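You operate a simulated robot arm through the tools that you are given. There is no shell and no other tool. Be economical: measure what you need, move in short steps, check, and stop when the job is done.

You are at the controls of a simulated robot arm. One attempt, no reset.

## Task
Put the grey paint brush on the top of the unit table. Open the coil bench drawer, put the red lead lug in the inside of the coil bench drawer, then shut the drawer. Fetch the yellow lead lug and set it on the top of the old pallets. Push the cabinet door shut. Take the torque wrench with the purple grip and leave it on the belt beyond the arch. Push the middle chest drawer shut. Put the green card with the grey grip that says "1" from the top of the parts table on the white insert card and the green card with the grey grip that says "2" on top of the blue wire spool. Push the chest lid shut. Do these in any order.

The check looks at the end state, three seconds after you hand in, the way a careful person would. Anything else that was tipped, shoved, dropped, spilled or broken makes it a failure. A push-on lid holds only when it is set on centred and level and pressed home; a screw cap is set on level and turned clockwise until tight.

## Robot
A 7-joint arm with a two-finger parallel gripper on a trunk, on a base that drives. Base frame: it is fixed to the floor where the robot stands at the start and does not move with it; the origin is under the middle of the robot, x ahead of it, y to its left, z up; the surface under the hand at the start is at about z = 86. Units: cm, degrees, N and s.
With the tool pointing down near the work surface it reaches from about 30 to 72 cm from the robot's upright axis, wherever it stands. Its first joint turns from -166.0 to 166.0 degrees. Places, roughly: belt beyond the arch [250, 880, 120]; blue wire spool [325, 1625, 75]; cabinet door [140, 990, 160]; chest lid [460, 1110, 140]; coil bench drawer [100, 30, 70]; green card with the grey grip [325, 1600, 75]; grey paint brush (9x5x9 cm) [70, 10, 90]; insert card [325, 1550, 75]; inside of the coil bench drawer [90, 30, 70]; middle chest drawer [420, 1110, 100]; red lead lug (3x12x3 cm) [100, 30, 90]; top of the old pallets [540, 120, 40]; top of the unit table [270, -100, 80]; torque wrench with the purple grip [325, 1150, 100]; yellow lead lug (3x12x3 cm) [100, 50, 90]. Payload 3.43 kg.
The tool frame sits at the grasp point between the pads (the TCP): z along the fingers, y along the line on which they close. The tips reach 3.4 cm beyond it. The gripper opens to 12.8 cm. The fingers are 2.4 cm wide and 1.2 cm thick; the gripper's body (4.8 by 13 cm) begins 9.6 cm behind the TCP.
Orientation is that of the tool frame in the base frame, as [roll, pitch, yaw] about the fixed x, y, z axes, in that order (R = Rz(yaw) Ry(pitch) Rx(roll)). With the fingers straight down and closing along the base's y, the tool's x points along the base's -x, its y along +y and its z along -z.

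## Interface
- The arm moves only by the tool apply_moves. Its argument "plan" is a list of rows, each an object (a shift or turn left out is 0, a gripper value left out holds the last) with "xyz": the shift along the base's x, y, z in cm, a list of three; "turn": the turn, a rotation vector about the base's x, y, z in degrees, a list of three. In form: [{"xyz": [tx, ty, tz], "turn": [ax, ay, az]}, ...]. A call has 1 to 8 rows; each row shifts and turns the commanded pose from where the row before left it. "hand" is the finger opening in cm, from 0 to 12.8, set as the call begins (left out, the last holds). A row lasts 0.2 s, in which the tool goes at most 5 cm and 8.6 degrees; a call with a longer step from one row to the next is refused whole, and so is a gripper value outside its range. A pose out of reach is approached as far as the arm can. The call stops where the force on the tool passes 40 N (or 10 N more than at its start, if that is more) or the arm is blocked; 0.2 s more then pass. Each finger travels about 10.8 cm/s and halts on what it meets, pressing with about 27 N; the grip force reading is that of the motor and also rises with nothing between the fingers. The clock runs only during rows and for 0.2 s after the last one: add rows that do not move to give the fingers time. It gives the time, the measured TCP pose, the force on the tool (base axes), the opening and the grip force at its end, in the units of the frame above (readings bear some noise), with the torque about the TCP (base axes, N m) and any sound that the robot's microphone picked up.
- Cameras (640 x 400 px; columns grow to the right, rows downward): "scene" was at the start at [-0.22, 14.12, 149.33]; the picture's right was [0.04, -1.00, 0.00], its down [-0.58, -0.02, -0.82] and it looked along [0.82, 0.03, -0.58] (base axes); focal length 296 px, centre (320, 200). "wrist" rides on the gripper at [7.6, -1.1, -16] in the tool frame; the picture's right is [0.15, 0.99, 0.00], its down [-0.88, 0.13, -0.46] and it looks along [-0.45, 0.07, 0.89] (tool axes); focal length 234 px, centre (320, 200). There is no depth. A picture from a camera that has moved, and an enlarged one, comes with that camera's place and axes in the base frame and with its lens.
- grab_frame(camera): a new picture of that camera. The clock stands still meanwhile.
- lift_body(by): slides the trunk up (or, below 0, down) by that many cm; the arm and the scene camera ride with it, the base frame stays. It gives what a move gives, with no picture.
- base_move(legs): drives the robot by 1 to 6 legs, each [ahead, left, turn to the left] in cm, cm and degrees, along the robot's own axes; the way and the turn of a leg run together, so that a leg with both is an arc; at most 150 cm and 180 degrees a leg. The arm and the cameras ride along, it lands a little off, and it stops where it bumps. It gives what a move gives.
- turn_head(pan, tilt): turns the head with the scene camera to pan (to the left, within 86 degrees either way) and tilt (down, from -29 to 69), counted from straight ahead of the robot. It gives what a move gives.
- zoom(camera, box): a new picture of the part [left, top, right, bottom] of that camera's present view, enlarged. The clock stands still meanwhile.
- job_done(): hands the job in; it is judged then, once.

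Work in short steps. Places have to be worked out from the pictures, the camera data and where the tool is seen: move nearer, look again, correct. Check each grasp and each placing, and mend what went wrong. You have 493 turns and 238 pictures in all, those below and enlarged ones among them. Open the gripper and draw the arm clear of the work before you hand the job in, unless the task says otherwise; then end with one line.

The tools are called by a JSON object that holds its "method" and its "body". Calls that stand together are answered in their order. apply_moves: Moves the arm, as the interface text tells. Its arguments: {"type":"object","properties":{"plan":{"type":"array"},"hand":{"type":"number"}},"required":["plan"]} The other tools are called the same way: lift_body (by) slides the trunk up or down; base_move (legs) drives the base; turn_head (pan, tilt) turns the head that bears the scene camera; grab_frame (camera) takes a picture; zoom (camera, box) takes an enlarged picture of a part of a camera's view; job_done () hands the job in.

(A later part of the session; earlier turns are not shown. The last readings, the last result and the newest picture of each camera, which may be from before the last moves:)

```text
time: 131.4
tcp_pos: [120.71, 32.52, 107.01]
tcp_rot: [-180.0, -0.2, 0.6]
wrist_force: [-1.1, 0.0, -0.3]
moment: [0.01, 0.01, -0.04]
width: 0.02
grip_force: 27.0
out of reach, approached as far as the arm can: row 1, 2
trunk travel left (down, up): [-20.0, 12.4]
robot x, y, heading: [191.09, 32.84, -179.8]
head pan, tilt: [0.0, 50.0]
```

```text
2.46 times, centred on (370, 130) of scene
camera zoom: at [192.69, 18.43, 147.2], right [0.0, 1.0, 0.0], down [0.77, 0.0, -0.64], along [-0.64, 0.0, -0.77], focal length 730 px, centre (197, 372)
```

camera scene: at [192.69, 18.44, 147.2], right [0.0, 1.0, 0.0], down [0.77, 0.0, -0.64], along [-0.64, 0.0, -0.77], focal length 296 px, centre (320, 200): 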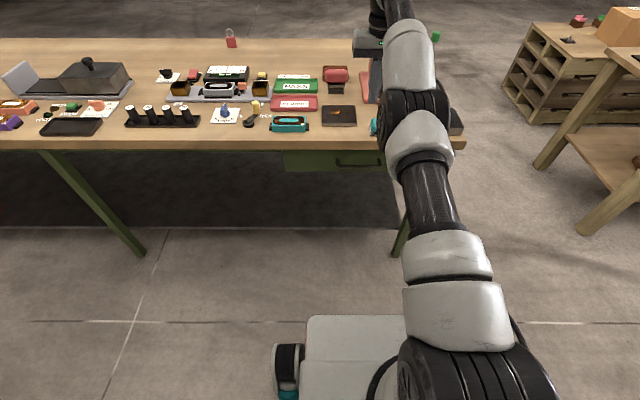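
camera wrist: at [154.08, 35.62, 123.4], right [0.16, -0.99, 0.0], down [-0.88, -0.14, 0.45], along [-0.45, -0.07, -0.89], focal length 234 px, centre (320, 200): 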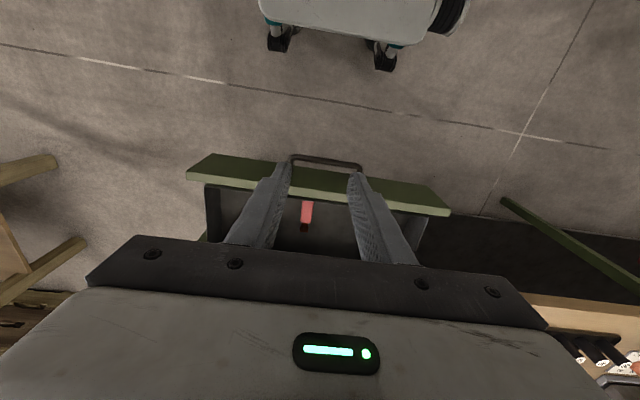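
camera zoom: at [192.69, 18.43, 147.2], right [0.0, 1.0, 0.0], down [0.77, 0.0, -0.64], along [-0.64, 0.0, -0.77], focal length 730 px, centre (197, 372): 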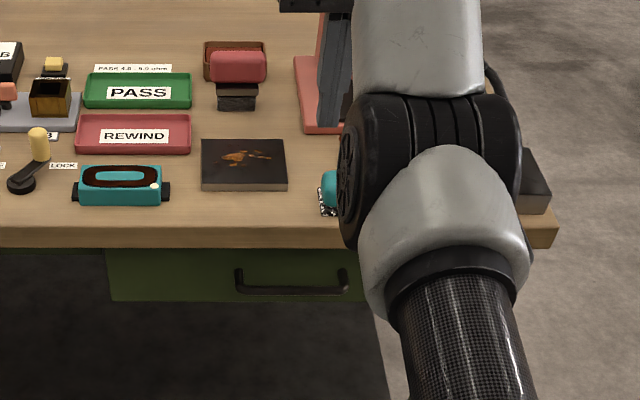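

Drawer is shut. The arm seems stuck at a joint limit when retreating; I try raising and shifting sideways.

{"method": "apply_moves", "body": {"plan": [{"xyz": [0, 2, 3]}, {"xyz": [0, 2, 3]}, {"xyz": [0, 2, 3]}, {}]}}

{"method": "grab_frame", "body": {"camera": "scene"}}

{"method": "grab_frame", "body": {"camera": "wrist"}}

```text
time: 132.4
tcp_pos: [123.71, 38.68, 115.69]
tcp_rot: [-180.0, -0.2, 0.6]
wrist_force: [0.9, 0.4, -0.2]
moment: [0.03, -0.01, 0.02]
width: 0.0
grip_force: 27.3
out of reach, approached as far as the arm can: row 1, 2, 3
trunk travel left (down, up): [-20.0, 12.4]
robot x, y, heading: [191.54, 32.38, -179.8]
head pan, tilt: [0.0, 50.0]
```

```text
171 pictures are left
camera scene: at [192.69, 18.43, 147.2], right [0.0, 1.0, 0.0], down [0.77, 0.0, -0.64], along [-0.64, 0.0, -0.77], focal length 296 px, centre (320, 200)
```

scene: 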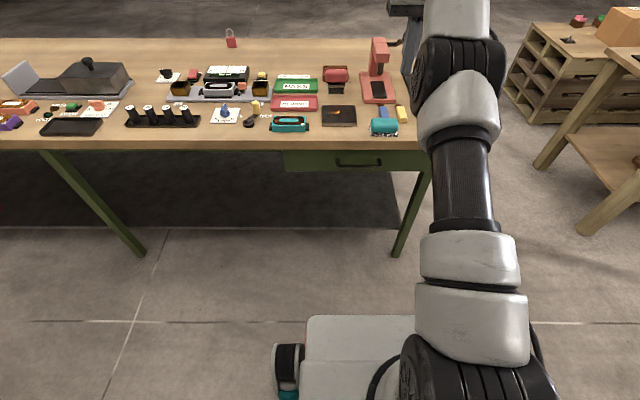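

```text
170 pictures are left
camera wrist: at [131.16, 39.87, 131.71], right [0.16, -0.99, 0.0], down [-0.88, -0.14, 0.45], along [-0.45, -0.07, -0.89], focal length 234 px, centre (320, 200)
```

wrist: 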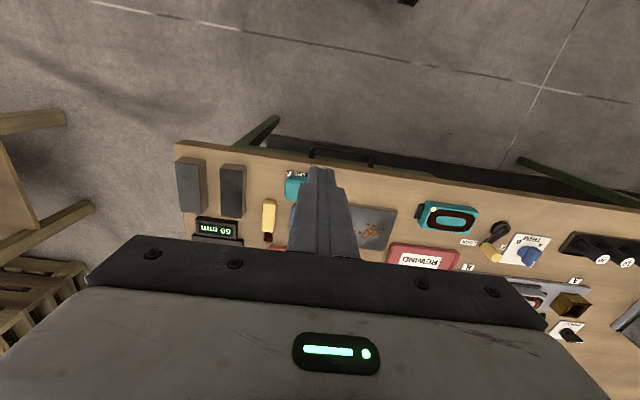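

{"method": "apply_moves", "body": {"plan": [{"xyz": [3, 0, 0], "turn": [0, 4, 0]}, {"xyz": [3, 0, 0], "turn": [0, 4, 0]}, {"xyz": [3, 0, 0], "turn": [0, 4, 0]}, {}]}}

```text
time: 133.4
tcp_pos: [132.68, 38.46, 115.59]
tcp_rot: [-179.8, 12.0, 0.6]
wrist_force: [1.3, 0.7, -0.2]
moment: [0.01, -0.01, 0.02]
width: 0.01
grip_force: 27.6
trunk travel left (down, up): [-20.0, 12.4]
robot x, y, heading: [191.4, 32.6, -179.6]
head pan, tilt: [0.0, 50.0]
```

Recovered. I restore vertical and drive forward again for the yellow lug.

{"method": "apply_moves", "body": {"hand": 4.5, "plan": [{"turn": [0, -6, 0]}, {"turn": [0, -6, 0]}, {}]}}

{"method": "base_move", "body": {"legs": [[21, -8, 0]]}}

{"method": "grab_frame", "body": {"camera": "wrist"}}

```text
time: 134.2
tcp_pos: [132.7, 38.58, 115.47]
tcp_rot: [180.0, -0.1, 0.5]
wrist_force: [0.0, -0.7, 0.2]
moment: [-0.02, -0.02, 0.02]
width: 4.51
grip_force: 0.1
trunk travel left (down, up): [-20.0, 12.4]
robot x, y, heading: [191.07, 32.39, -179.8]
head pan, tilt: [0.0, 50.0]
```

```text
time: 135.9
tcp_pos: [112.04, 45.97, 115.54]
tcp_rot: [-179.9, -0.1, 0.9]
wrist_force: [-0.3, 0.3, -0.2]
moment: [-0.03, 0.0, 0.02]
width: 4.5
grip_force: 0.0
trunk travel left (down, up): [-20.0, 12.4]
robot x, y, heading: [170.58, 40.6, -179.3]
head pan, tilt: [0.0, 50.0]
```

```text
169 pictures are left
camera wrist: at [119.55, 47.14, 131.48], right [0.16, -0.99, 0.0], down [-0.88, -0.14, 0.45], along [-0.45, -0.07, -0.89], focal length 234 px, centre (320, 200)
```

wrist: 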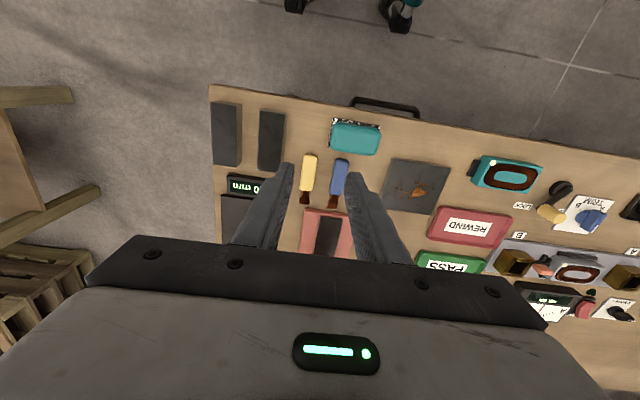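

{"method": "apply_moves", "body": {"plan": [{"xyz": [-4.5, 0.4, 0]}, {"xyz": [-4.5, 0.4, 0]}, {"xyz": [0, 0, -4.9]}, {"xyz": [0, 0, -4.9]}, {"xyz": [0, 0, -4.9]}, {"xyz": [0, 0, -2.8]}]}}

{"method": "grab_frame", "body": {"camera": "wrist"}}

```text
time: 137.3
tcp_pos: [103.06, 46.97, 97.82]
tcp_rot: [180.0, -0.1, 0.8]
wrist_force: [-0.1, -0.1, 0.1]
moment: [0.0, 0.01, -0.03]
width: 4.51
grip_force: 0.0
trunk travel left (down, up): [-20.0, 12.4]
robot x, y, heading: [170.8, 40.81, -179.5]
head pan, tilt: [0.0, 50.0]
```

```text
168 pictures are left
camera wrist: at [110.54, 47.97, 113.83], right [0.16, -0.99, 0.0], down [-0.88, -0.14, 0.45], along [-0.45, -0.07, -0.89], focal length 234 px, centre (320, 200)
```

wrist: 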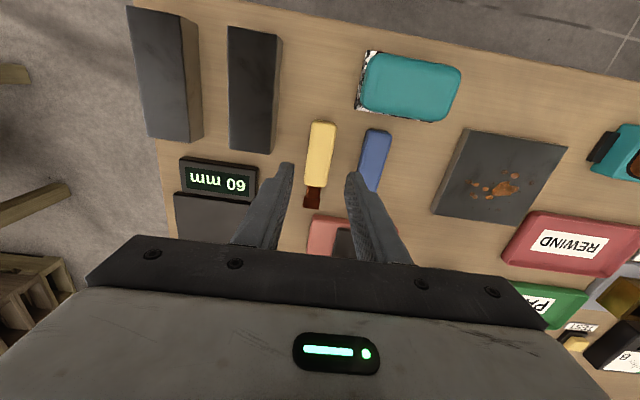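

{"method": "apply_moves", "body": {"plan": [{"xyz": [-0.3, 0, -4]}, {"xyz": [0, 0, -3]}, {"xyz": [0, 0, -0.9]}]}}

{"method": "apply_moves", "body": {"hand": 0, "plan": [{}, {}, {}]}}

{"method": "apply_moves", "body": {"plan": [{"xyz": [0, 0, 3]}, {"xyz": [0, 0, 4]}, {"xyz": [0, 0, 4.9]}, {"xyz": [0, 0, 4.9]}, {"xyz": [3, 0, 3.5]}, {"xyz": [4, 0, 2]}, {"xyz": [4, 0, 0]}]}}

{"method": "grab_frame", "body": {"camera": "wrist"}}

```text
time: 138.1
tcp_pos: [102.67, 46.84, 90.01]
tcp_rot: [-179.9, -0.1, 0.9]
wrist_force: [-0.6, -0.1, -0.1]
moment: [0.03, -0.01, -0.02]
width: 4.5
grip_force: 0.0
trunk travel left (down, up): [-20.0, 12.4]
robot x, y, heading: [171.08, 40.2, -179.5]
head pan, tilt: [0.0, 50.0]
```

```text
time: 138.9
tcp_pos: [102.62, 46.84, 90.13]
tcp_rot: [-179.9, -0.1, 0.9]
wrist_force: [-0.1, 1.2, 0.0]
moment: [-0.01, -0.02, 0.01]
width: 2.72
grip_force: 27.5
trunk travel left (down, up): [-20.0, 12.4]
robot x, y, heading: [170.89, 40.18, -179.5]
head pan, tilt: [0.0, 50.0]
```

```text
time: 140.5
tcp_pos: [113.86, 46.9, 112.16]
tcp_rot: [180.0, -0.1, 0.9]
wrist_force: [-0.2, -0.6, -1.3]
moment: [0.01, -0.03, 0.01]
width: 2.69
grip_force: 26.6
trunk travel left (down, up): [-20.0, 12.4]
robot x, y, heading: [170.5, 40.48, -179.8]
head pan, tilt: [0.0, 50.0]
```

```text
167 pictures are left
camera wrist: at [121.3, 48.02, 128.27], right [0.16, -0.99, 0.0], down [-0.88, -0.14, 0.45], along [-0.45, -0.07, -0.89], focal length 234 px, centre (320, 200)
```

wrist: 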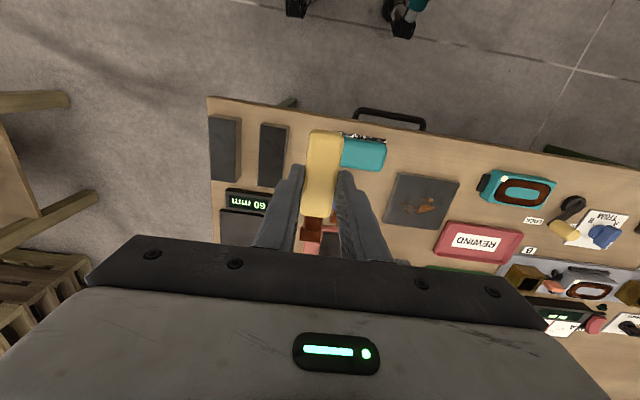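

Yellow lug held. I back away, turn around, and drive toward the old pallets along y≈105, between the sawhorse (y>155) and the loose plank (y≈40).

{"method": "base_move", "body": {"legs": [[-50, 0, 0], [0, 0, 90], [0, 0, 89.8], [0, 62, 0], [100, 0, 0]]}}

{"method": "turn_head", "body": {"pan": 0, "tilt": 25}}

{"method": "grab_frame", "body": {"camera": "scene"}}

```text
time: 162.1
tcp_pos: [381.17, 85.38, 112.16]
tcp_rot: [180.0, -0.2, 176.4]
wrist_force: [-0.6, -0.5, -0.7]
moment: [-0.03, -0.01, 0.01]
width: 2.71
grip_force: 26.7
trunk travel left (down, up): [-20.0, 12.4]
robot x, y, heading: [325.06, 96.4, -4.0]
head pan, tilt: [0.0, 50.0]
```

```text
time: 163.0
tcp_pos: [381.14, 85.51, 112.23]
tcp_rot: [179.9, -0.1, 176.4]
wrist_force: [-0.1, 0.1, -0.5]
moment: [0.0, 0.02, 0.03]
width: 2.68
grip_force: 27.1
trunk travel left (down, up): [-20.0, 12.4]
robot x, y, heading: [324.99, 96.18, -4.3]
head pan, tilt: [0.0, 25.0]
```

```text
166 pictures are left
camera scene: at [325.94, 110.08, 150.95], right [-0.07, -1.0, 0.0], down [-0.42, 0.03, -0.91], along [0.9, -0.06, -0.42], focal length 296 px, centre (320, 200)
```

scene: 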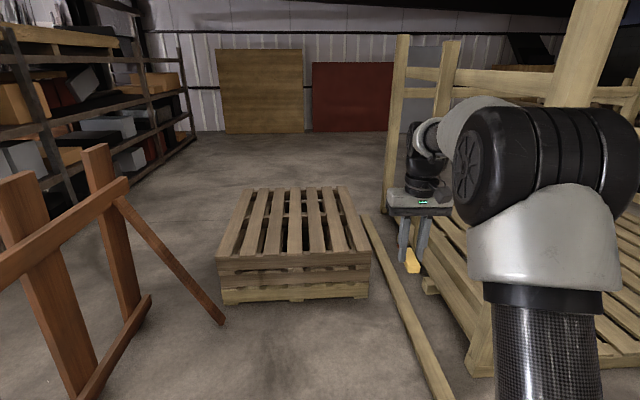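

The pallet spans x 483–594, y 65–165, top z≈40. I straighten, shift left 10 and drive to about x=437.

{"method": "base_move", "body": {"legs": [[0, 0, 4.2], [60, 12, 0], [50, 0, 0]]}}

{"method": "turn_head", "body": {"pan": 0, "tilt": 50}}

{"method": "grab_frame", "body": {"camera": "scene"}}

```text
time: 169.4
tcp_pos: [490.79, 101.4, 112.31]
tcp_rot: [-180.0, -0.1, -179.9]
wrist_force: [-0.5, 0.4, 0.1]
moment: [-0.04, 0.0, -0.02]
width: 2.69
grip_force: 26.8
trunk travel left (down, up): [-20.0, 12.4]
robot x, y, heading: [433.71, 108.36, -0.2]
head pan, tilt: [0.0, 25.0]
```

```text
time: 170.3
tcp_pos: [490.83, 101.25, 112.25]
tcp_rot: [180.0, 0.0, -179.9]
wrist_force: [0.2, -0.2, -0.2]
moment: [0.02, -0.04, 0.01]
width: 2.69
grip_force: 26.8
trunk travel left (down, up): [-20.0, 12.4]
robot x, y, heading: [434.03, 108.52, -0.3]
head pan, tilt: [0.0, 50.0]
```

```text
165 pictures are left
camera scene: at [432.65, 122.21, 147.21], right [0.0, -1.0, 0.0], down [-0.77, 0.0, -0.64], along [0.64, 0.0, -0.77], focal length 296 px, centre (320, 200)
```

scene: 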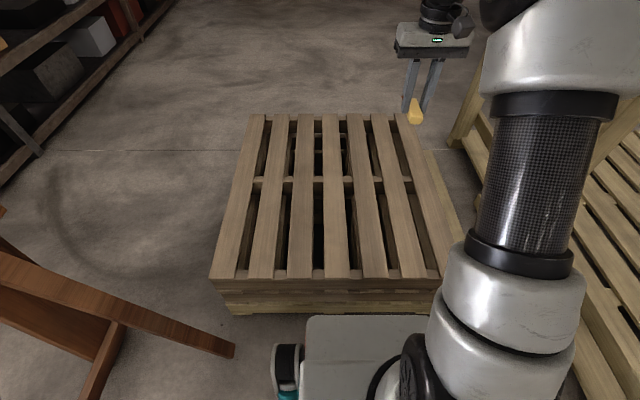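

Slat 5's centre is at y≈100.8. I move to x≈499, lower the trunk 20 cm and descend.

{"method": "apply_moves", "body": {"plan": [{"xyz": [4, -0.3, 0]}, {"xyz": [4, 0, 0]}]}}

{"method": "lift_body", "body": {"by": -20}}

{"method": "apply_moves", "body": {"plan": [{"xyz": [0, 0, -4.9]}, {"xyz": [0, 0, -4.9]}, {"xyz": [0, 0, -4.9]}, {"xyz": [0, 0, -4.9]}, {"xyz": [0, 0, -4.9]}, {"xyz": [0, 0, -4.9]}]}}

{"method": "grab_frame", "body": {"camera": "scene"}}

```text
time: 170.9
tcp_pos: [498.9, 101.1, 112.2]
tcp_rot: [-180.0, -0.1, -180.0]
wrist_force: [-0.9, -0.3, 0.3]
moment: [0.02, -0.01, 0.01]
width: 2.74
grip_force: 26.5
trunk travel left (down, up): [-20.0, 12.4]
robot x, y, heading: [433.97, 108.61, -0.2]
head pan, tilt: [0.0, 50.0]
```

```text
time: 173.1
tcp_pos: [498.74, 100.85, 92.26]
tcp_rot: [-180.0, -0.1, -179.8]
wrist_force: [0.5, 0.4, -0.9]
moment: [-0.01, -0.04, 0.02]
width: 2.69
grip_force: 27.0
trunk travel left (down, up): [0.0, 32.4]
robot x, y, heading: [433.74, 108.15, -0.3]
head pan, tilt: [0.0, 50.0]
```

```text
time: 174.5
tcp_pos: [498.9, 101.01, 62.72]
tcp_rot: [-180.0, 0.0, -179.9]
wrist_force: [-0.5, 0.5, 0.6]
moment: [0.03, 0.0, -0.03]
width: 2.71
grip_force: 27.1
trunk travel left (down, up): [0.0, 32.4]
robot x, y, heading: [433.98, 108.44, -0.1]
head pan, tilt: [0.0, 50.0]
```

```text
164 pictures are left
camera scene: at [432.62, 122.21, 127.21], right [-0.01, -1.0, 0.0], down [-0.77, 0.0, -0.64], along [0.64, 0.0, -0.77], focal length 296 px, centre (320, 200)
```

scene: 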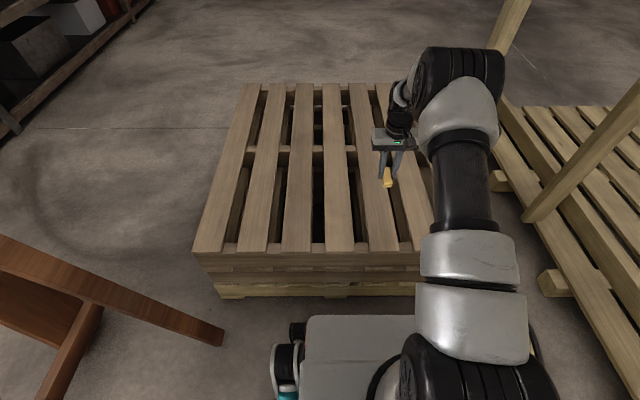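

{"method": "apply_moves", "body": {"plan": [{"xyz": [0, 0, -4.9]}, {"xyz": [0, 0, -4.9]}, {"xyz": [0, 0, -4]}, {"xyz": [0, 0, -2]}]}}

{"method": "zoom", "body": {"camera": "scene", "box": [280, 120, 480, 280]}}

{"method": "grab_frame", "body": {"camera": "wrist"}}

```text
time: 175.5
tcp_pos: [498.96, 101.11, 47.0]
tcp_rot: [-180.0, 0.1, -179.9]
wrist_force: [-0.3, 0.1, 0.0]
moment: [-0.05, -0.02, 0.0]
width: 2.71
grip_force: 26.9
trunk travel left (down, up): [0.0, 32.4]
robot x, y, heading: [433.84, 108.53, -0.4]
head pan, tilt: [0.0, 50.0]
```

```text
2.50 times, centred on (380, 200) of scene
camera zoom: at [432.64, 122.21, 127.21], right [-0.01, -1.0, 0.0], down [-0.77, 0.0, -0.64], along [0.64, 0.0, -0.77], focal length 741 px, centre (170, 200)
```

zoom: 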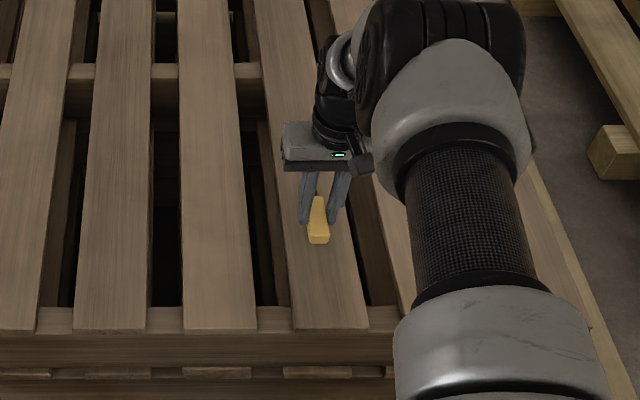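

```text
162 pictures are left
camera wrist: at [491.33, 99.87, 62.96], right [-0.15, 0.99, 0.0], down [0.88, 0.13, 0.46], along [0.45, 0.07, -0.89], focal length 234 px, centre (320, 200)
```

wrist: 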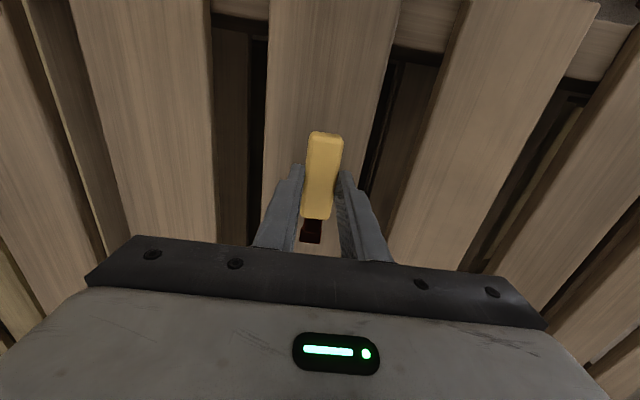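

Well over the slat. Lower until contact, then release.

{"method": "apply_moves", "body": {"plan": [{"xyz": [0, 0, -1.5]}, {"xyz": [0, 0, -0.5]}, {}, {"xyz": [0, 0, -0.5]}, {}, {"xyz": [0, 0, -0.5]}, {}]}}

```text
time: 177.1
tcp_pos: [499.05, 101.01, 44.36]
tcp_rot: [-180.0, 0.3, -179.9]
wrist_force: [-0.8, 1.0, 23.8]
moment: [0.07, -0.03, 0.02]
width: 2.73
grip_force: 27.1
trunk travel left (down, up): [0.0, 32.4]
robot x, y, heading: [434.07, 108.34, -0.2]
head pan, tilt: [0.0, 50.0]
```

{"method": "apply_moves", "body": {"plan": [{"xyz": [0, 0, 0.3]}]}}

{"method": "apply_moves", "body": {"hand": 6, "plan": [{}, {}]}}

{"method": "apply_moves", "body": {"plan": [{"xyz": [0, 0, 2]}, {"xyz": [0, 0, 4.9]}, {"xyz": [0, 0, 4.9]}, {"xyz": [0, 0, 4.9]}, {"xyz": [0, 0, 4.9]}, {"xyz": [-3, 0, 3.5]}, {"xyz": [-3, 0, 3.5]}]}}

{"method": "lift_body", "body": {"by": 20}}

{"method": "grab_frame", "body": {"camera": "wrist"}}

```text
time: 177.5
tcp_pos: [498.97, 101.01, 44.26]
tcp_rot: [179.9, 0.1, -179.8]
wrist_force: [4.2, -0.1, 10.2]
moment: [-0.02, -0.87, -0.03]
width: 2.68
grip_force: 27.0
trunk travel left (down, up): [0.0, 32.4]
robot x, y, heading: [433.61, 108.31, -0.2]
head pan, tilt: [0.0, 50.0]
```

```text
time: 178.1
tcp_pos: [498.7, 101.11, 44.14]
tcp_rot: [179.9, -0.2, -179.9]
wrist_force: [-0.4, 0.1, 0.1]
moment: [-0.03, -0.01, 0.05]
width: 6.02
grip_force: 0.0
trunk travel left (down, up): [0.0, 32.4]
robot x, y, heading: [433.81, 108.51, -0.1]
head pan, tilt: [0.0, 50.0]
```

```text
time: 179.7
tcp_pos: [492.82, 100.75, 73.05]
tcp_rot: [-180.0, -0.1, -179.9]
wrist_force: [0.3, -1.0, -0.4]
moment: [0.01, 0.02, 0.0]
width: 6.0
grip_force: 0.2
trunk travel left (down, up): [0.0, 32.4]
robot x, y, heading: [434.33, 108.57, -0.3]
head pan, tilt: [0.0, 50.0]
```

```text
time: 181.9
tcp_pos: [492.92, 100.63, 93.04]
tcp_rot: [180.0, -0.1, -179.9]
wrist_force: [-0.3, 0.9, -0.8]
moment: [0.01, 0.0, -0.01]
width: 6.02
grip_force: 0.1
trunk travel left (down, up): [-20.0, 12.4]
robot x, y, heading: [433.88, 108.21, -0.0]
head pan, tilt: [0.0, 50.0]
```

```text
161 pictures are left
camera wrist: at [485.23, 99.5, 109.05], right [-0.15, 0.99, 0.0], down [0.88, 0.13, 0.45], along [0.45, 0.07, -0.89], focal length 234 px, centre (320, 200)
```

wrist: 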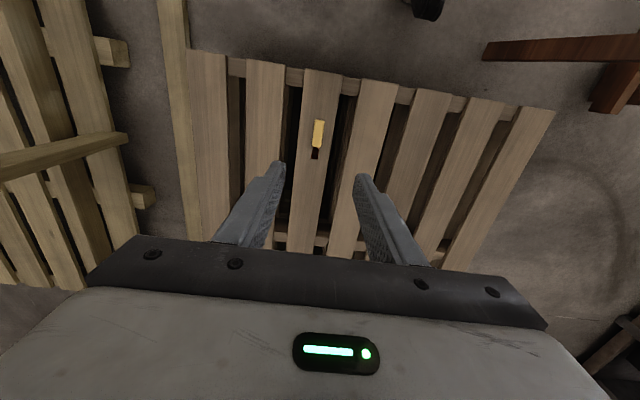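

Yellow lug is on the pallet. I tuck the arm, back up to x≈215, turn to face +y and look north.

{"method": "apply_moves", "body": {"plan": [{"xyz": [-3, 0, 3.5]}, {"xyz": [-3, 0, 3.5]}, {"xyz": [-3, 0, 3.5]}, {"xyz": [-3, 0, 3.5]}, {"xyz": [-3, 0, 3.5]}]}}

{"method": "base_move", "body": {"legs": [[-110, 0, 0], [-109, 0, 0], [0, 0, 90]]}}

{"method": "turn_head", "body": {"pan": 0, "tilt": 12}}

{"method": "grab_frame", "body": {"camera": "scene"}}

```text
time: 183.1
tcp_pos: [477.75, 100.68, 110.41]
tcp_rot: [180.0, -0.1, -179.9]
wrist_force: [0.4, -1.3, 0.5]
moment: [-0.03, 0.02, -0.02]
width: 5.98
grip_force: 0.0
trunk travel left (down, up): [-20.0, 12.4]
robot x, y, heading: [433.76, 108.27, -0.4]
head pan, tilt: [0.0, 50.0]
```

```text
time: 197.7
tcp_pos: [225.79, 155.78, 110.37]
tcp_rot: [-179.9, -0.1, -91.1]
wrist_force: [-0.1, 0.2, 0.5]
moment: [0.05, 0.03, 0.02]
width: 6.0
grip_force: 0.0
trunk travel left (down, up): [-20.0, 12.4]
robot x, y, heading: [217.02, 111.78, 88.5]
head pan, tilt: [0.0, 50.0]
```

```text
time: 198.7
tcp_pos: [225.8, 155.83, 110.45]
tcp_rot: [179.9, -0.1, -91.1]
wrist_force: [-0.1, 0.5, -0.4]
moment: [-0.01, -0.02, 0.01]
width: 6.0
grip_force: 0.0
trunk travel left (down, up): [-20.0, 12.4]
robot x, y, heading: [217.05, 111.79, 88.6]
head pan, tilt: [0.0, 12.0]
```

```text
160 pictures are left
camera scene: at [203.05, 112.43, 153.06], right [1.0, -0.03, 0.0], down [-0.01, -0.21, -0.98], along [0.03, 0.98, -0.21], focal length 296 px, centre (320, 200)
```

scene: 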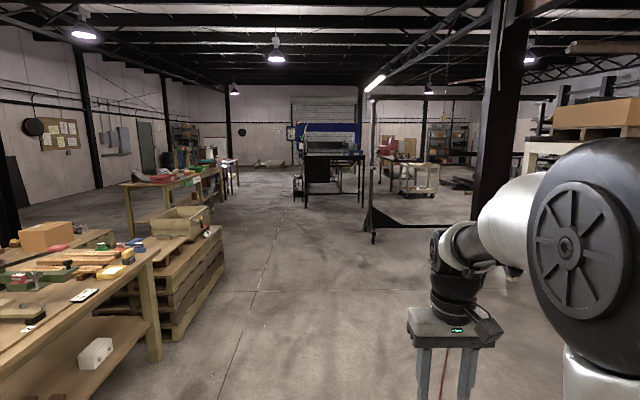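

The corridor ahead (x 110–295) is clear. I drive north to y≈560 and look again.

{"method": "base_move", "body": {"legs": [[0, 0, 1.5], [148, 15, 0], [150, 0, 0], [150, 0, 0]]}}

{"method": "grab_frame", "body": {"camera": "scene"}}

```text
time: 220.7
tcp_pos: [213.81, 608.4, 110.46]
tcp_rot: [179.9, -0.1, -90.1]
wrist_force: [0.2, -0.3, 0.8]
moment: [-0.04, -0.01, 0.03]
width: 6.02
grip_force: 0.1
trunk travel left (down, up): [-20.0, 12.4]
robot x, y, heading: [205.94, 563.91, 89.4]
head pan, tilt: [0.0, 12.0]
```

```text
159 pictures are left
camera scene: at [191.92, 564.56, 153.06], right [1.0, -0.01, 0.0], down [0.0, -0.21, -0.98], along [0.01, 0.98, -0.21], focal length 296 px, centre (320, 200)
```

scene: 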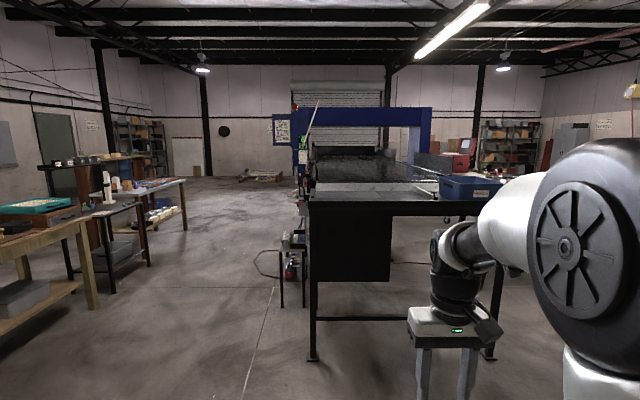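

{"method": "zoom", "body": {"camera": "scene", "box": [240, 80, 520, 260]}}

{"method": "zoom", "body": {"camera": "scene", "box": [0, 90, 240, 250]}}

```text
2.22 times, centred on (380, 170) of scene
camera zoom: at [191.92, 564.56, 153.06], right [1.0, -0.01, 0.0], down [0.0, -0.21, -0.98], along [0.01, 0.98, -0.21], focal length 659 px, centre (187, 267)
```

zoom: 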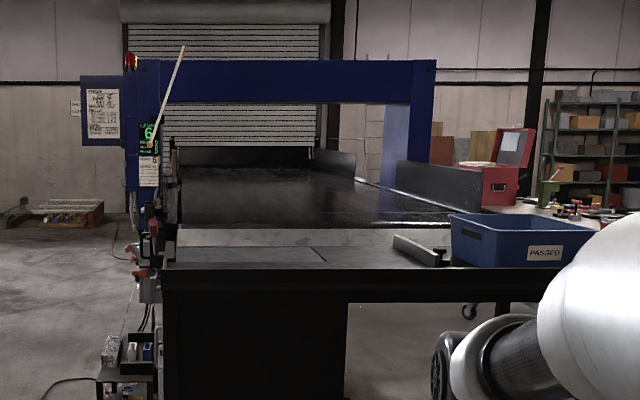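

```text
2.50 times, centred on (120, 170) of scene
camera zoom: at [191.92, 564.56, 153.06], right [1.0, -0.01, 0.0], down [0.0, -0.21, -0.98], along [0.01, 0.98, -0.21], focal length 741 px, centre (820, 275)
```

zoom: 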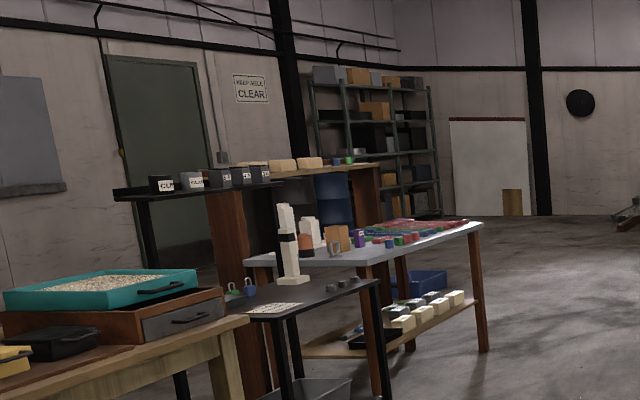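

The blue arch and the open blue cabinet door (with papers) are visible. I drive up the left side to see the belt from the side.

{"method": "base_move", "body": {"legs": [[120, 100, 0], [80, 0, 0]]}}

{"method": "turn_head", "body": {"pan": -40, "tilt": 10}}

{"method": "grab_frame", "body": {"camera": "scene"}}

{"method": "turn_head", "body": {"pan": 10, "tilt": 10}}

{"method": "grab_frame", "body": {"camera": "scene"}}

```text
refused: leg 1 is longer than a leg can be; nothing moved
```

```text
time: 221.8
tcp_pos: [213.85, 608.31, 110.57]
tcp_rot: [180.0, -0.1, -90.1]
wrist_force: [-0.7, 0.7, -0.4]
moment: [0.0, -0.02, 0.03]
width: 5.99
grip_force: 0.1
trunk travel left (down, up): [-20.0, 12.4]
robot x, y, heading: [205.88, 564.35, 89.3]
head pan, tilt: [-40.0, 10.0]
```

```text
156 pictures are left
camera scene: at [197.87, 562.31, 153.39], right [0.76, -0.65, 0.0], down [-0.11, -0.13, -0.98], along [0.64, 0.75, -0.17], focal length 296 px, centre (320, 200)
```

scene: 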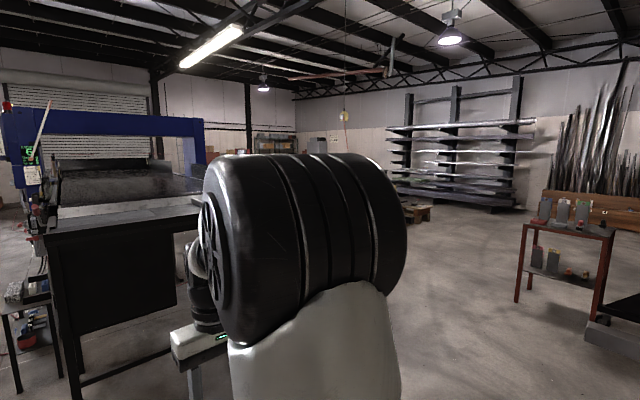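

```text
time: 223.0
tcp_pos: [213.8, 608.34, 110.5]
tcp_rot: [-180.0, 0.0, -90.1]
wrist_force: [0.8, 1.1, 0.4]
moment: [-0.01, -0.04, 0.01]
width: 5.99
grip_force: 0.1
trunk travel left (down, up): [-20.0, 12.4]
robot x, y, heading: [206.07, 564.46, 89.5]
head pan, tilt: [10.0, 10.0]
```

```text
155 pictures are left
camera scene: at [190.31, 564.41, 153.39], right [0.99, 0.16, 0.0], down [0.03, -0.17, -0.98], along [-0.16, 0.97, -0.17], focal length 296 px, centre (320, 200)
```

scene: 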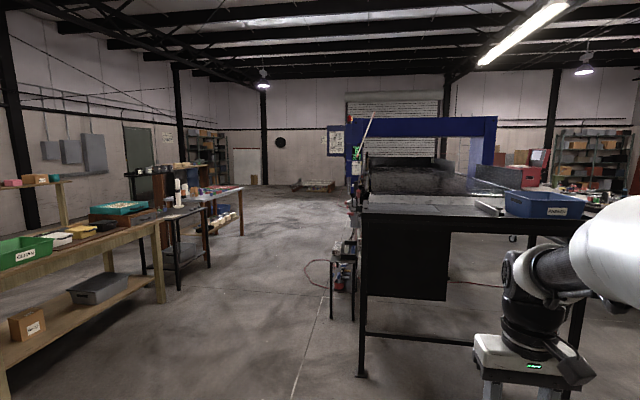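

{"method": "base_move", "body": {"legs": [[60, 110, 0], [130, 10, 0]]}}

{"method": "turn_head", "body": {"pan": -45, "tilt": 15}}

{"method": "grab_frame", "body": {"camera": "scene"}}

{"method": "turn_head", "body": {"pan": 0, "tilt": 10}}

{"method": "grab_frame", "body": {"camera": "scene"}}

```text
time: 240.1
tcp_pos: [97.1, 799.56, 110.54]
tcp_rot: [180.0, -0.2, -91.5]
wrist_force: [-0.6, -1.0, -0.1]
moment: [-0.01, 0.0, 0.01]
width: 5.99
grip_force: 0.1
trunk travel left (down, up): [-20.0, 12.4]
robot x, y, heading: [88.12, 755.82, 87.9]
head pan, tilt: [10.0, 10.0]
```

```text
time: 241.3
tcp_pos: [97.08, 799.65, 110.49]
tcp_rot: [180.0, -0.1, -91.6]
wrist_force: [-0.1, -0.1, 0.6]
moment: [0.03, 0.0, 0.04]
width: 5.98
grip_force: 0.1
trunk travel left (down, up): [-20.0, 12.4]
robot x, y, heading: [87.77, 756.19, 88.1]
head pan, tilt: [-45.0, 15.0]
```

```text
154 pictures are left
camera scene: at [80.65, 753.43, 152.58], right [0.68, -0.73, 0.0], down [-0.19, -0.18, -0.97], along [0.71, 0.66, -0.26], focal length 296 px, centre (320, 200)
```

scene: 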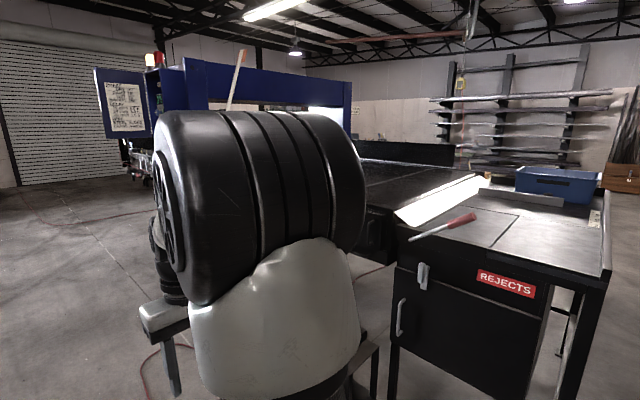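

```text
time: 242.5
tcp_pos: [97.16, 799.54, 110.4]
tcp_rot: [-179.9, -0.1, -91.5]
wrist_force: [0.4, -0.5, -0.4]
moment: [-0.01, -0.03, -0.05]
width: 5.99
grip_force: 0.0
trunk travel left (down, up): [-20.0, 12.4]
robot x, y, heading: [88.15, 756.06, 87.9]
head pan, tilt: [0.0, 10.0]
```

```text
153 pictures are left
camera scene: at [74.15, 756.34, 153.39], right [1.0, -0.03, 0.0], down [-0.01, -0.17, -0.98], along [0.03, 0.98, -0.17], focal length 296 px, centre (320, 200)
```

scene: 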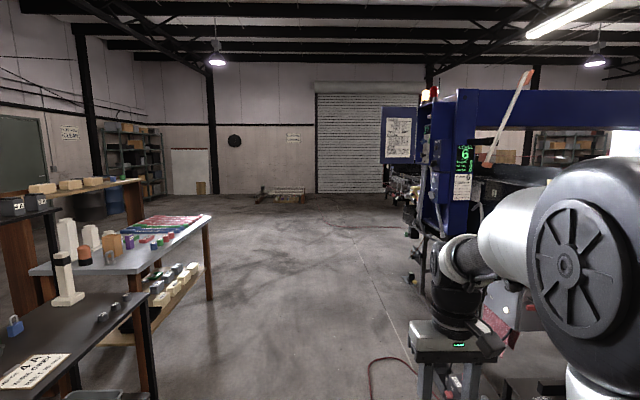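

The cabinet door stands open toward me, hinged at its far edge; I need to swing it from its north side. I drive past along x≈68 and look back.

{"method": "base_move", "body": {"legs": [[0, 0, 2], [130, 18, 0], [130, 0, 0], [60, 0, 0]]}}

{"method": "turn_head", "body": {"pan": -50, "tilt": 10}}

{"method": "grab_frame", "body": {"camera": "scene"}}

{"method": "turn_head", "body": {"pan": 0, "tilt": 10}}

{"method": "grab_frame", "body": {"camera": "scene"}}

```text
time: 258.6
tcp_pos: [89.36, 1120.39, 110.32]
tcp_rot: [-179.9, -0.1, -92.2]
wrist_force: [0.5, 0.7, 1.6]
moment: [-0.01, 0.01, -0.03]
width: 6.04
grip_force: 0.0
trunk travel left (down, up): [-20.0, 12.4]
robot x, y, heading: [79.82, 1076.53, 87.6]
head pan, tilt: [0.0, 10.0]
```

```text
time: 259.8
tcp_pos: [89.31, 1120.4, 110.41]
tcp_rot: [-180.0, 0.0, -92.2]
wrist_force: [0.0, -0.6, -0.3]
moment: [-0.03, 0.03, -0.03]
width: 5.97
grip_force: 0.0
trunk travel left (down, up): [-20.0, 12.4]
robot x, y, heading: [79.82, 1076.76, 87.4]
head pan, tilt: [-50.0, 10.0]
```

```text
152 pictures are left
camera scene: at [72.74, 1073.81, 153.39], right [0.61, -0.79, 0.0], down [-0.14, -0.11, -0.98], along [0.78, 0.6, -0.17], focal length 296 px, centre (320, 200)
```

scene: 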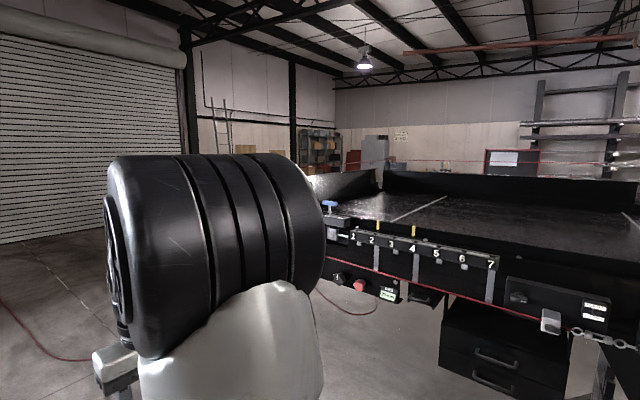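

```text
time: 261.0
tcp_pos: [89.26, 1120.29, 110.47]
tcp_rot: [180.0, -0.1, -92.2]
wrist_force: [0.2, -0.3, -0.7]
moment: [0.01, 0.03, 0.0]
width: 6.01
grip_force: 0.0
trunk travel left (down, up): [-20.0, 12.4]
robot x, y, heading: [79.95, 1076.58, 87.1]
head pan, tilt: [0.0, 10.0]
```

```text
151 pictures are left
camera scene: at [65.79, 1077.45, 153.39], right [1.0, -0.05, 0.0], down [-0.01, -0.17, -0.98], along [0.05, 0.98, -0.17], focal length 296 px, centre (320, 200)
```

scene: 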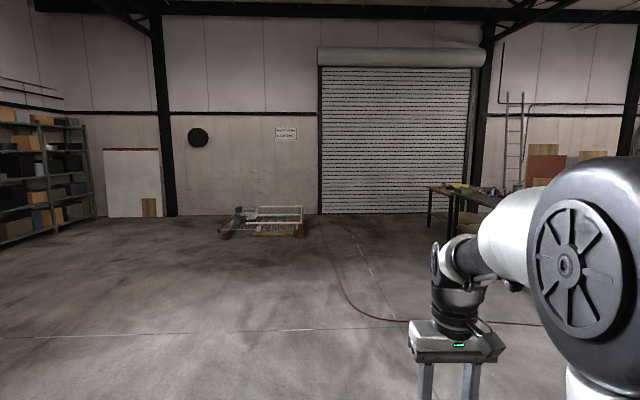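

I turn to face south so the door is to my left (clear view).

{"method": "base_move", "body": {"legs": [[0, 0, -89], [0, 0, -88.5]]}}

{"method": "turn_head", "body": {"pan": 30, "tilt": 5}}

{"method": "grab_frame", "body": {"camera": "scene"}}

```text
time: 269.1
tcp_pos: [72.19, 1032.77, 110.53]
tcp_rot: [179.9, -0.1, 90.3]
wrist_force: [-0.2, 0.3, 0.3]
moment: [0.0, 0.01, 0.03]
width: 5.99
grip_force: 0.1
trunk travel left (down, up): [-20.0, 12.4]
robot x, y, heading: [79.77, 1076.8, -89.9]
head pan, tilt: [0.0, 10.0]
```

```text
time: 270.1
tcp_pos: [72.14, 1032.74, 110.46]
tcp_rot: [180.0, 0.0, 90.3]
wrist_force: [1.0, 0.3, -0.5]
moment: [-0.01, -0.02, 0.01]
width: 6.0
grip_force: 0.0
trunk travel left (down, up): [-20.0, 12.4]
robot x, y, heading: [79.76, 1076.7, -90.0]
head pan, tilt: [30.0, 5.0]
```

```text
150 pictures are left
camera scene: at [98.34, 1077.52, 154.19], right [-0.87, -0.5, 0.0], down [-0.04, 0.08, -1.0], along [0.5, -0.86, -0.09], focal length 296 px, centre (320, 200)
```

scene: 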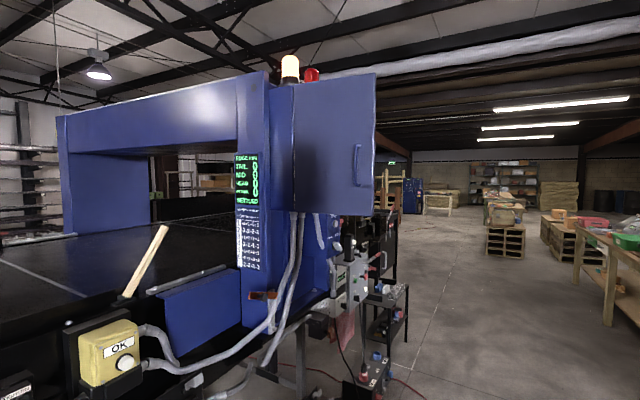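

Door hinge ≈(161, 990), free edge ≈(130, 988), z 141–185; I must push its north face toward -y, then +x. I turn to face SE in place, raise the trunk, and make the tool horizontal before approaching.

{"method": "base_move", "body": {"legs": [[0, 0, 45]]}}

{"method": "lift_body", "body": {"by": 12.4}}

{"method": "apply_moves", "body": {"hand": 0, "plan": [{"xyz": [2, -2, 4]}, {"xyz": [2, -2, 4]}, {"xyz": [2, -2, 4]}, {"xyz": [2, -2, 4]}, {"xyz": [0, 0, 4.9]}, {"xyz": [0, 0, 4.9]}]}}

```text
time: 272.6
tcp_pos: [106.12, 1040.6, 110.56]
tcp_rot: [-180.0, -0.1, 136.3]
wrist_force: [0.0, -0.6, 0.2]
moment: [-0.04, 0.01, 0.03]
width: 5.97
grip_force: 0.0
trunk travel left (down, up): [-20.0, 12.4]
robot x, y, heading: [79.91, 1076.61, -44.1]
head pan, tilt: [30.0, 5.0]
```

```text
time: 274.1
tcp_pos: [106.21, 1040.68, 122.94]
tcp_rot: [180.0, -0.1, 136.3]
wrist_force: [-0.5, 0.0, 0.9]
moment: [0.02, -0.02, -0.06]
width: 6.0
grip_force: 0.1
trunk travel left (down, up): [-32.4, 0.0]
robot x, y, heading: [79.62, 1076.81, -44.2]
head pan, tilt: [30.0, 5.0]
```

```text
time: 275.6
tcp_pos: [113.43, 1034.53, 147.84]
tcp_rot: [-179.9, 0.0, 136.2]
wrist_force: [-0.3, 0.8, 0.5]
moment: [-0.11, -0.04, -0.03]
width: 0.0
grip_force: 27.1
out of reach, approached as far as the arm can: row 6
trunk travel left (down, up): [-32.4, 0.0]
robot x, y, heading: [79.88, 1076.84, -44.2]
head pan, tilt: [30.0, 5.0]
```

{"method": "apply_moves", "body": {"plan": [{"turn": [-5.9, -6.1, 0], "xyz": [1, -1, 0]}, {"turn": [-5.9, -6.1, 0], "xyz": [1, -1, 0]}, {"turn": [-5.9, -6.1, 0], "xyz": [1, -1, 0]}, {"turn": [-5.9, -6.1, 0], "xyz": [1, -1, 0]}, {"turn": [-5.9, -6.1, 0], "xyz": [1, -1, 0]}, {"turn": [-5.9, -6.1, 0], "xyz": [1, -1, 0]}, {"turn": [-5.9, -6.1, 0], "xyz": [1, -1, 0]}, {"turn": [-5.9, -6.1, 0], "xyz": [1, -1, 0]}]}}

{"method": "apply_moves", "body": {"plan": [{"turn": [-5.9, -6.1, 0], "xyz": [1, -1, 1]}, {"turn": [-5.9, -6.1, 0], "xyz": [1, -1, 1]}, {"turn": [-2.8, -2.9, 0], "xyz": [0, 0, 1]}, {"xyz": [0, 0, 4]}, {"xyz": [0, 0, 4]}]}}

{"method": "grab_frame", "body": {"camera": "scene"}}

```text
time: 277.4
tcp_pos: [121.38, 1025.99, 147.64]
tcp_rot: [-179.0, 68.0, 136.9]
wrist_force: [0.9, 0.4, 0.8]
moment: [0.02, 0.01, -0.02]
width: 0.0
grip_force: 27.3
trunk travel left (down, up): [-32.4, 0.0]
robot x, y, heading: [79.69, 1076.76, -44.2]
head pan, tilt: [30.0, 5.0]
```

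```text
time: 278.6
tcp_pos: [123.67, 1025.39, 157.86]
tcp_rot: [-179.8, 85.0, 138.0]
wrist_force: [0.2, 0.1, 0.8]
moment: [-0.03, 0.02, -0.01]
width: 0.0
grip_force: 26.2
out of reach, approached as far as the arm can: row 1, 2
trunk travel left (down, up): [-32.4, 0.0]
robot x, y, heading: [80.04, 1076.31, -44.0]
head pan, tilt: [30.0, 5.0]
```

```text
149 pictures are left
camera scene: at [91.92, 1090.61, 166.59], right [-0.24, -0.97, 0.0], down [-0.08, 0.02, -1.0], along [0.97, -0.24, -0.09], focal length 296 px, centre (320, 200)
```

scene: 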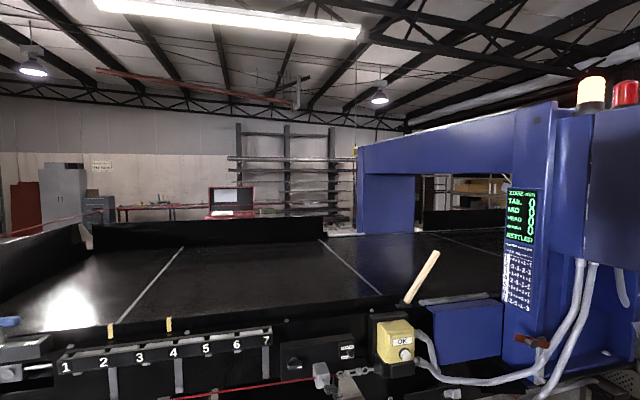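

Arm is horizontal at 67 cm reach. I raise to z≈171 (above the handle, within the door's 141–185 span) and check the door's location with the wrist camera.

{"method": "apply_moves", "body": {"plan": [{"xyz": [0, 0, 4.5]}, {"xyz": [0, 0, 4.5]}, {"xyz": [0, 0, 4]}, {}]}}

{"method": "turn_head", "body": {"pan": -12, "tilt": 5}}

{"method": "grab_frame", "body": {"camera": "scene"}}

{"method": "grab_frame", "body": {"camera": "wrist"}}

```text
time: 279.6
tcp_pos: [123.68, 1025.21, 171.02]
tcp_rot: [-180.0, 85.0, 137.8]
wrist_force: [0.5, -0.6, -0.5]
moment: [0.01, 0.01, 0.03]
width: 0.04
grip_force: 27.0
trunk travel left (down, up): [-32.4, 0.0]
robot x, y, heading: [79.51, 1076.72, -43.9]
head pan, tilt: [30.0, 5.0]
```

```text
time: 280.6
tcp_pos: [123.65, 1025.29, 170.9]
tcp_rot: [-179.9, 85.0, 137.9]
wrist_force: [0.8, -0.1, 0.3]
moment: [-0.02, -0.02, 0.02]
width: 0.01
grip_force: 26.4
trunk travel left (down, up): [-32.4, 0.0]
robot x, y, heading: [79.64, 1076.84, -43.9]
head pan, tilt: [-12.0, 5.0]
```

```text
148 pictures are left
camera scene: at [88.16, 1085.21, 166.6], right [-0.83, -0.56, 0.0], down [-0.05, 0.07, -1.0], along [0.56, -0.83, -0.09], focal length 296 px, centre (320, 200)
```

scene: 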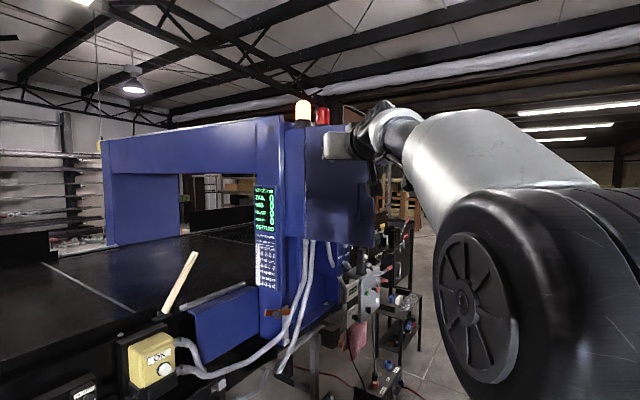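

```text
147 pictures are left
camera wrist: at [110.56, 1035.47, 164.79], right [0.66, 0.74, -0.15], down [-0.19, 0.35, 0.92], along [0.73, -0.57, 0.37], focal length 234 px, centre (320, 200)
```

wrist: 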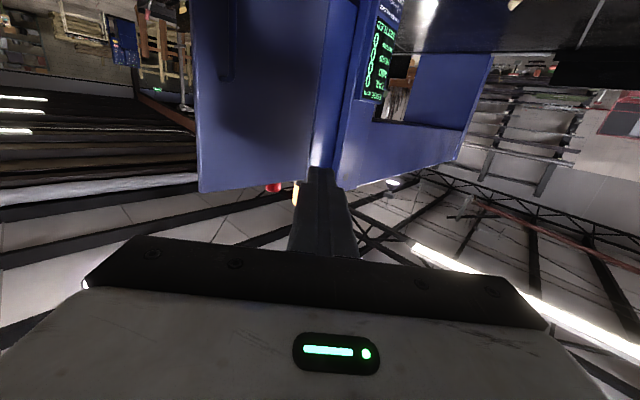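

{"method": "base_move", "body": {"legs": [[28, -11.5, 0]]}}

{"method": "grab_frame", "body": {"camera": "wrist"}}

{"method": "grab_frame", "body": {"camera": "scene"}}

```text
time: 282.7
tcp_pos: [135.32, 997.61, 170.89]
tcp_rot: [180.0, 85.0, 137.7]
wrist_force: [-0.4, 0.1, -0.2]
moment: [-0.02, 0.01, 0.0]
width: 0.0
grip_force: 27.1
trunk travel left (down, up): [-32.4, 0.0]
robot x, y, heading: [91.75, 1049.23, -44.3]
head pan, tilt: [-12.0, 5.0]
```

```text
146 pictures are left
camera wrist: at [122.33, 1007.82, 164.76], right [0.66, 0.74, -0.15], down [-0.19, 0.35, 0.92], along [0.73, -0.57, 0.37], focal length 234 px, centre (320, 200)
```

wrist: 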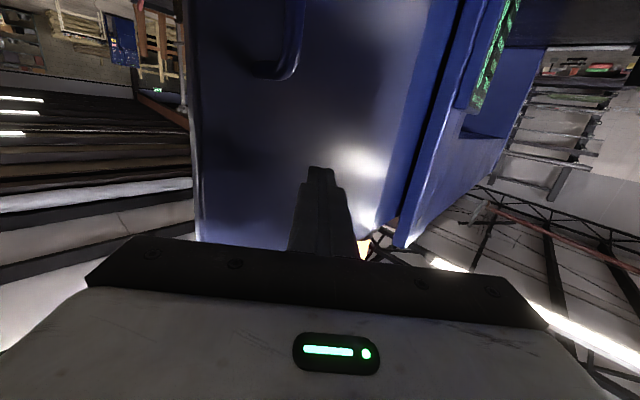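

```text
145 pictures are left
camera scene: at [100.02, 1057.6, 166.6], right [-0.83, -0.56, 0.0], down [-0.05, 0.07, -1.0], along [0.55, -0.83, -0.09], focal length 296 px, centre (320, 200)
```

scene: 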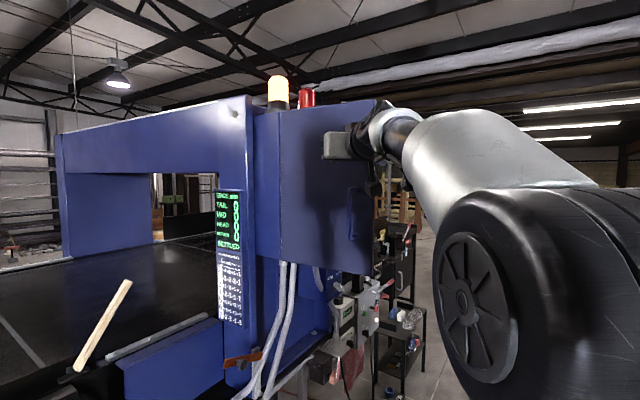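

Fingertips ~4 cm from the door face. I push with the arm toward -y.

{"method": "apply_moves", "body": {"plan": [{"xyz": [0, -2.5, 0]}, {"xyz": [0, -2.5, 0]}, {"xyz": [0.5, -2.5, 0]}, {"xyz": [0.7, -2.5, 0]}, {"xyz": [1, -2.5, 0]}]}}

{"method": "grab_frame", "body": {"camera": "wrist"}}

```text
time: 283.9
tcp_pos: [137.52, 984.99, 170.74]
tcp_rot: [179.7, 84.9, 137.3]
wrist_force: [-0.7, -0.9, -0.3]
moment: [-0.01, -0.04, 0.01]
width: 0.02
grip_force: 26.7
trunk travel left (down, up): [-32.4, 0.0]
robot x, y, heading: [91.64, 1049.37, -44.2]
head pan, tilt: [-12.0, 5.0]
```

```text
144 pictures are left
camera wrist: at [124.45, 995.18, 164.77], right [0.66, 0.74, -0.15], down [-0.19, 0.35, 0.92], along [0.73, -0.58, 0.37], focal length 234 px, centre (320, 200)
```

wrist: 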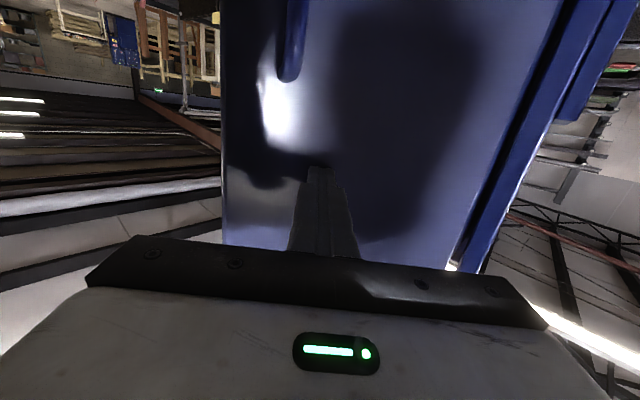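

The door is turning. Continue along the arc.

{"method": "apply_moves", "body": {"plan": [{"xyz": [1.5, -2.2, 0]}, {"xyz": [1.8, -2, 0]}, {"xyz": [2, -1.8, 0]}]}}

{"method": "base_move", "body": {"legs": [[8, 2, 0]]}}

{"method": "grab_frame", "body": {"camera": "wrist"}}

{"method": "grab_frame", "body": {"camera": "scene"}}

```text
time: 284.7
tcp_pos: [139.74, 984.05, 169.46]
tcp_rot: [-180.0, 85.0, 137.7]
wrist_force: [0.6, 0.2, 0.6]
moment: [-0.01, -0.01, 0.02]
width: 0.0
grip_force: 26.6
out of reach, approached as far as the arm can: row 1, 2, 3
trunk travel left (down, up): [-32.4, 0.0]
robot x, y, heading: [91.68, 1049.14, -44.1]
head pan, tilt: [-12.0, 5.0]
```

```text
time: 285.8
tcp_pos: [146.97, 979.9, 169.35]
tcp_rot: [179.9, 84.9, 137.6]
wrist_force: [0.5, -0.1, 0.3]
moment: [0.02, -0.01, -0.01]
width: 0.02
grip_force: 26.7
trunk travel left (down, up): [-32.4, 0.0]
robot x, y, heading: [98.74, 1044.81, -44.2]
head pan, tilt: [-12.0, 5.0]
```

```text
143 pictures are left
camera wrist: at [133.92, 990.1, 163.21], right [0.66, 0.74, -0.15], down [-0.19, 0.35, 0.92], along [0.73, -0.57, 0.37], focal length 234 px, centre (320, 200)
```

wrist: 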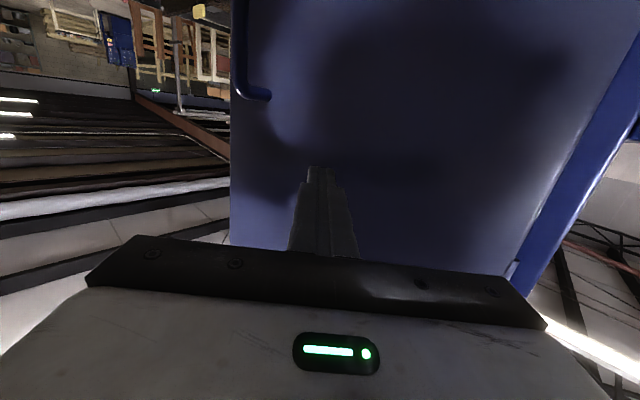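

```text
142 pictures are left
camera scene: at [107.19, 1053.45, 166.59], right [-0.83, -0.56, 0.0], down [-0.05, 0.07, -1.0], along [0.56, -0.83, -0.09], focal length 296 px, centre (320, 200)
```

scene: 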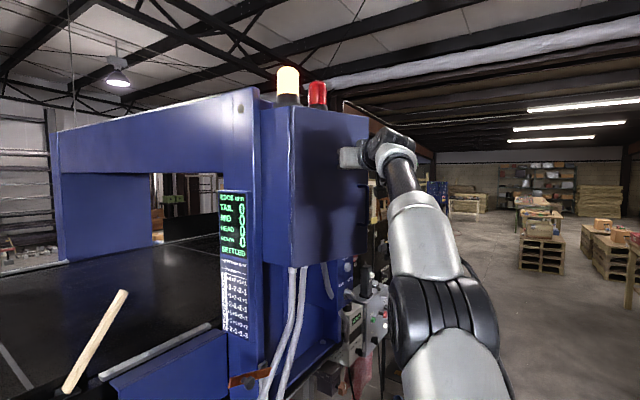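

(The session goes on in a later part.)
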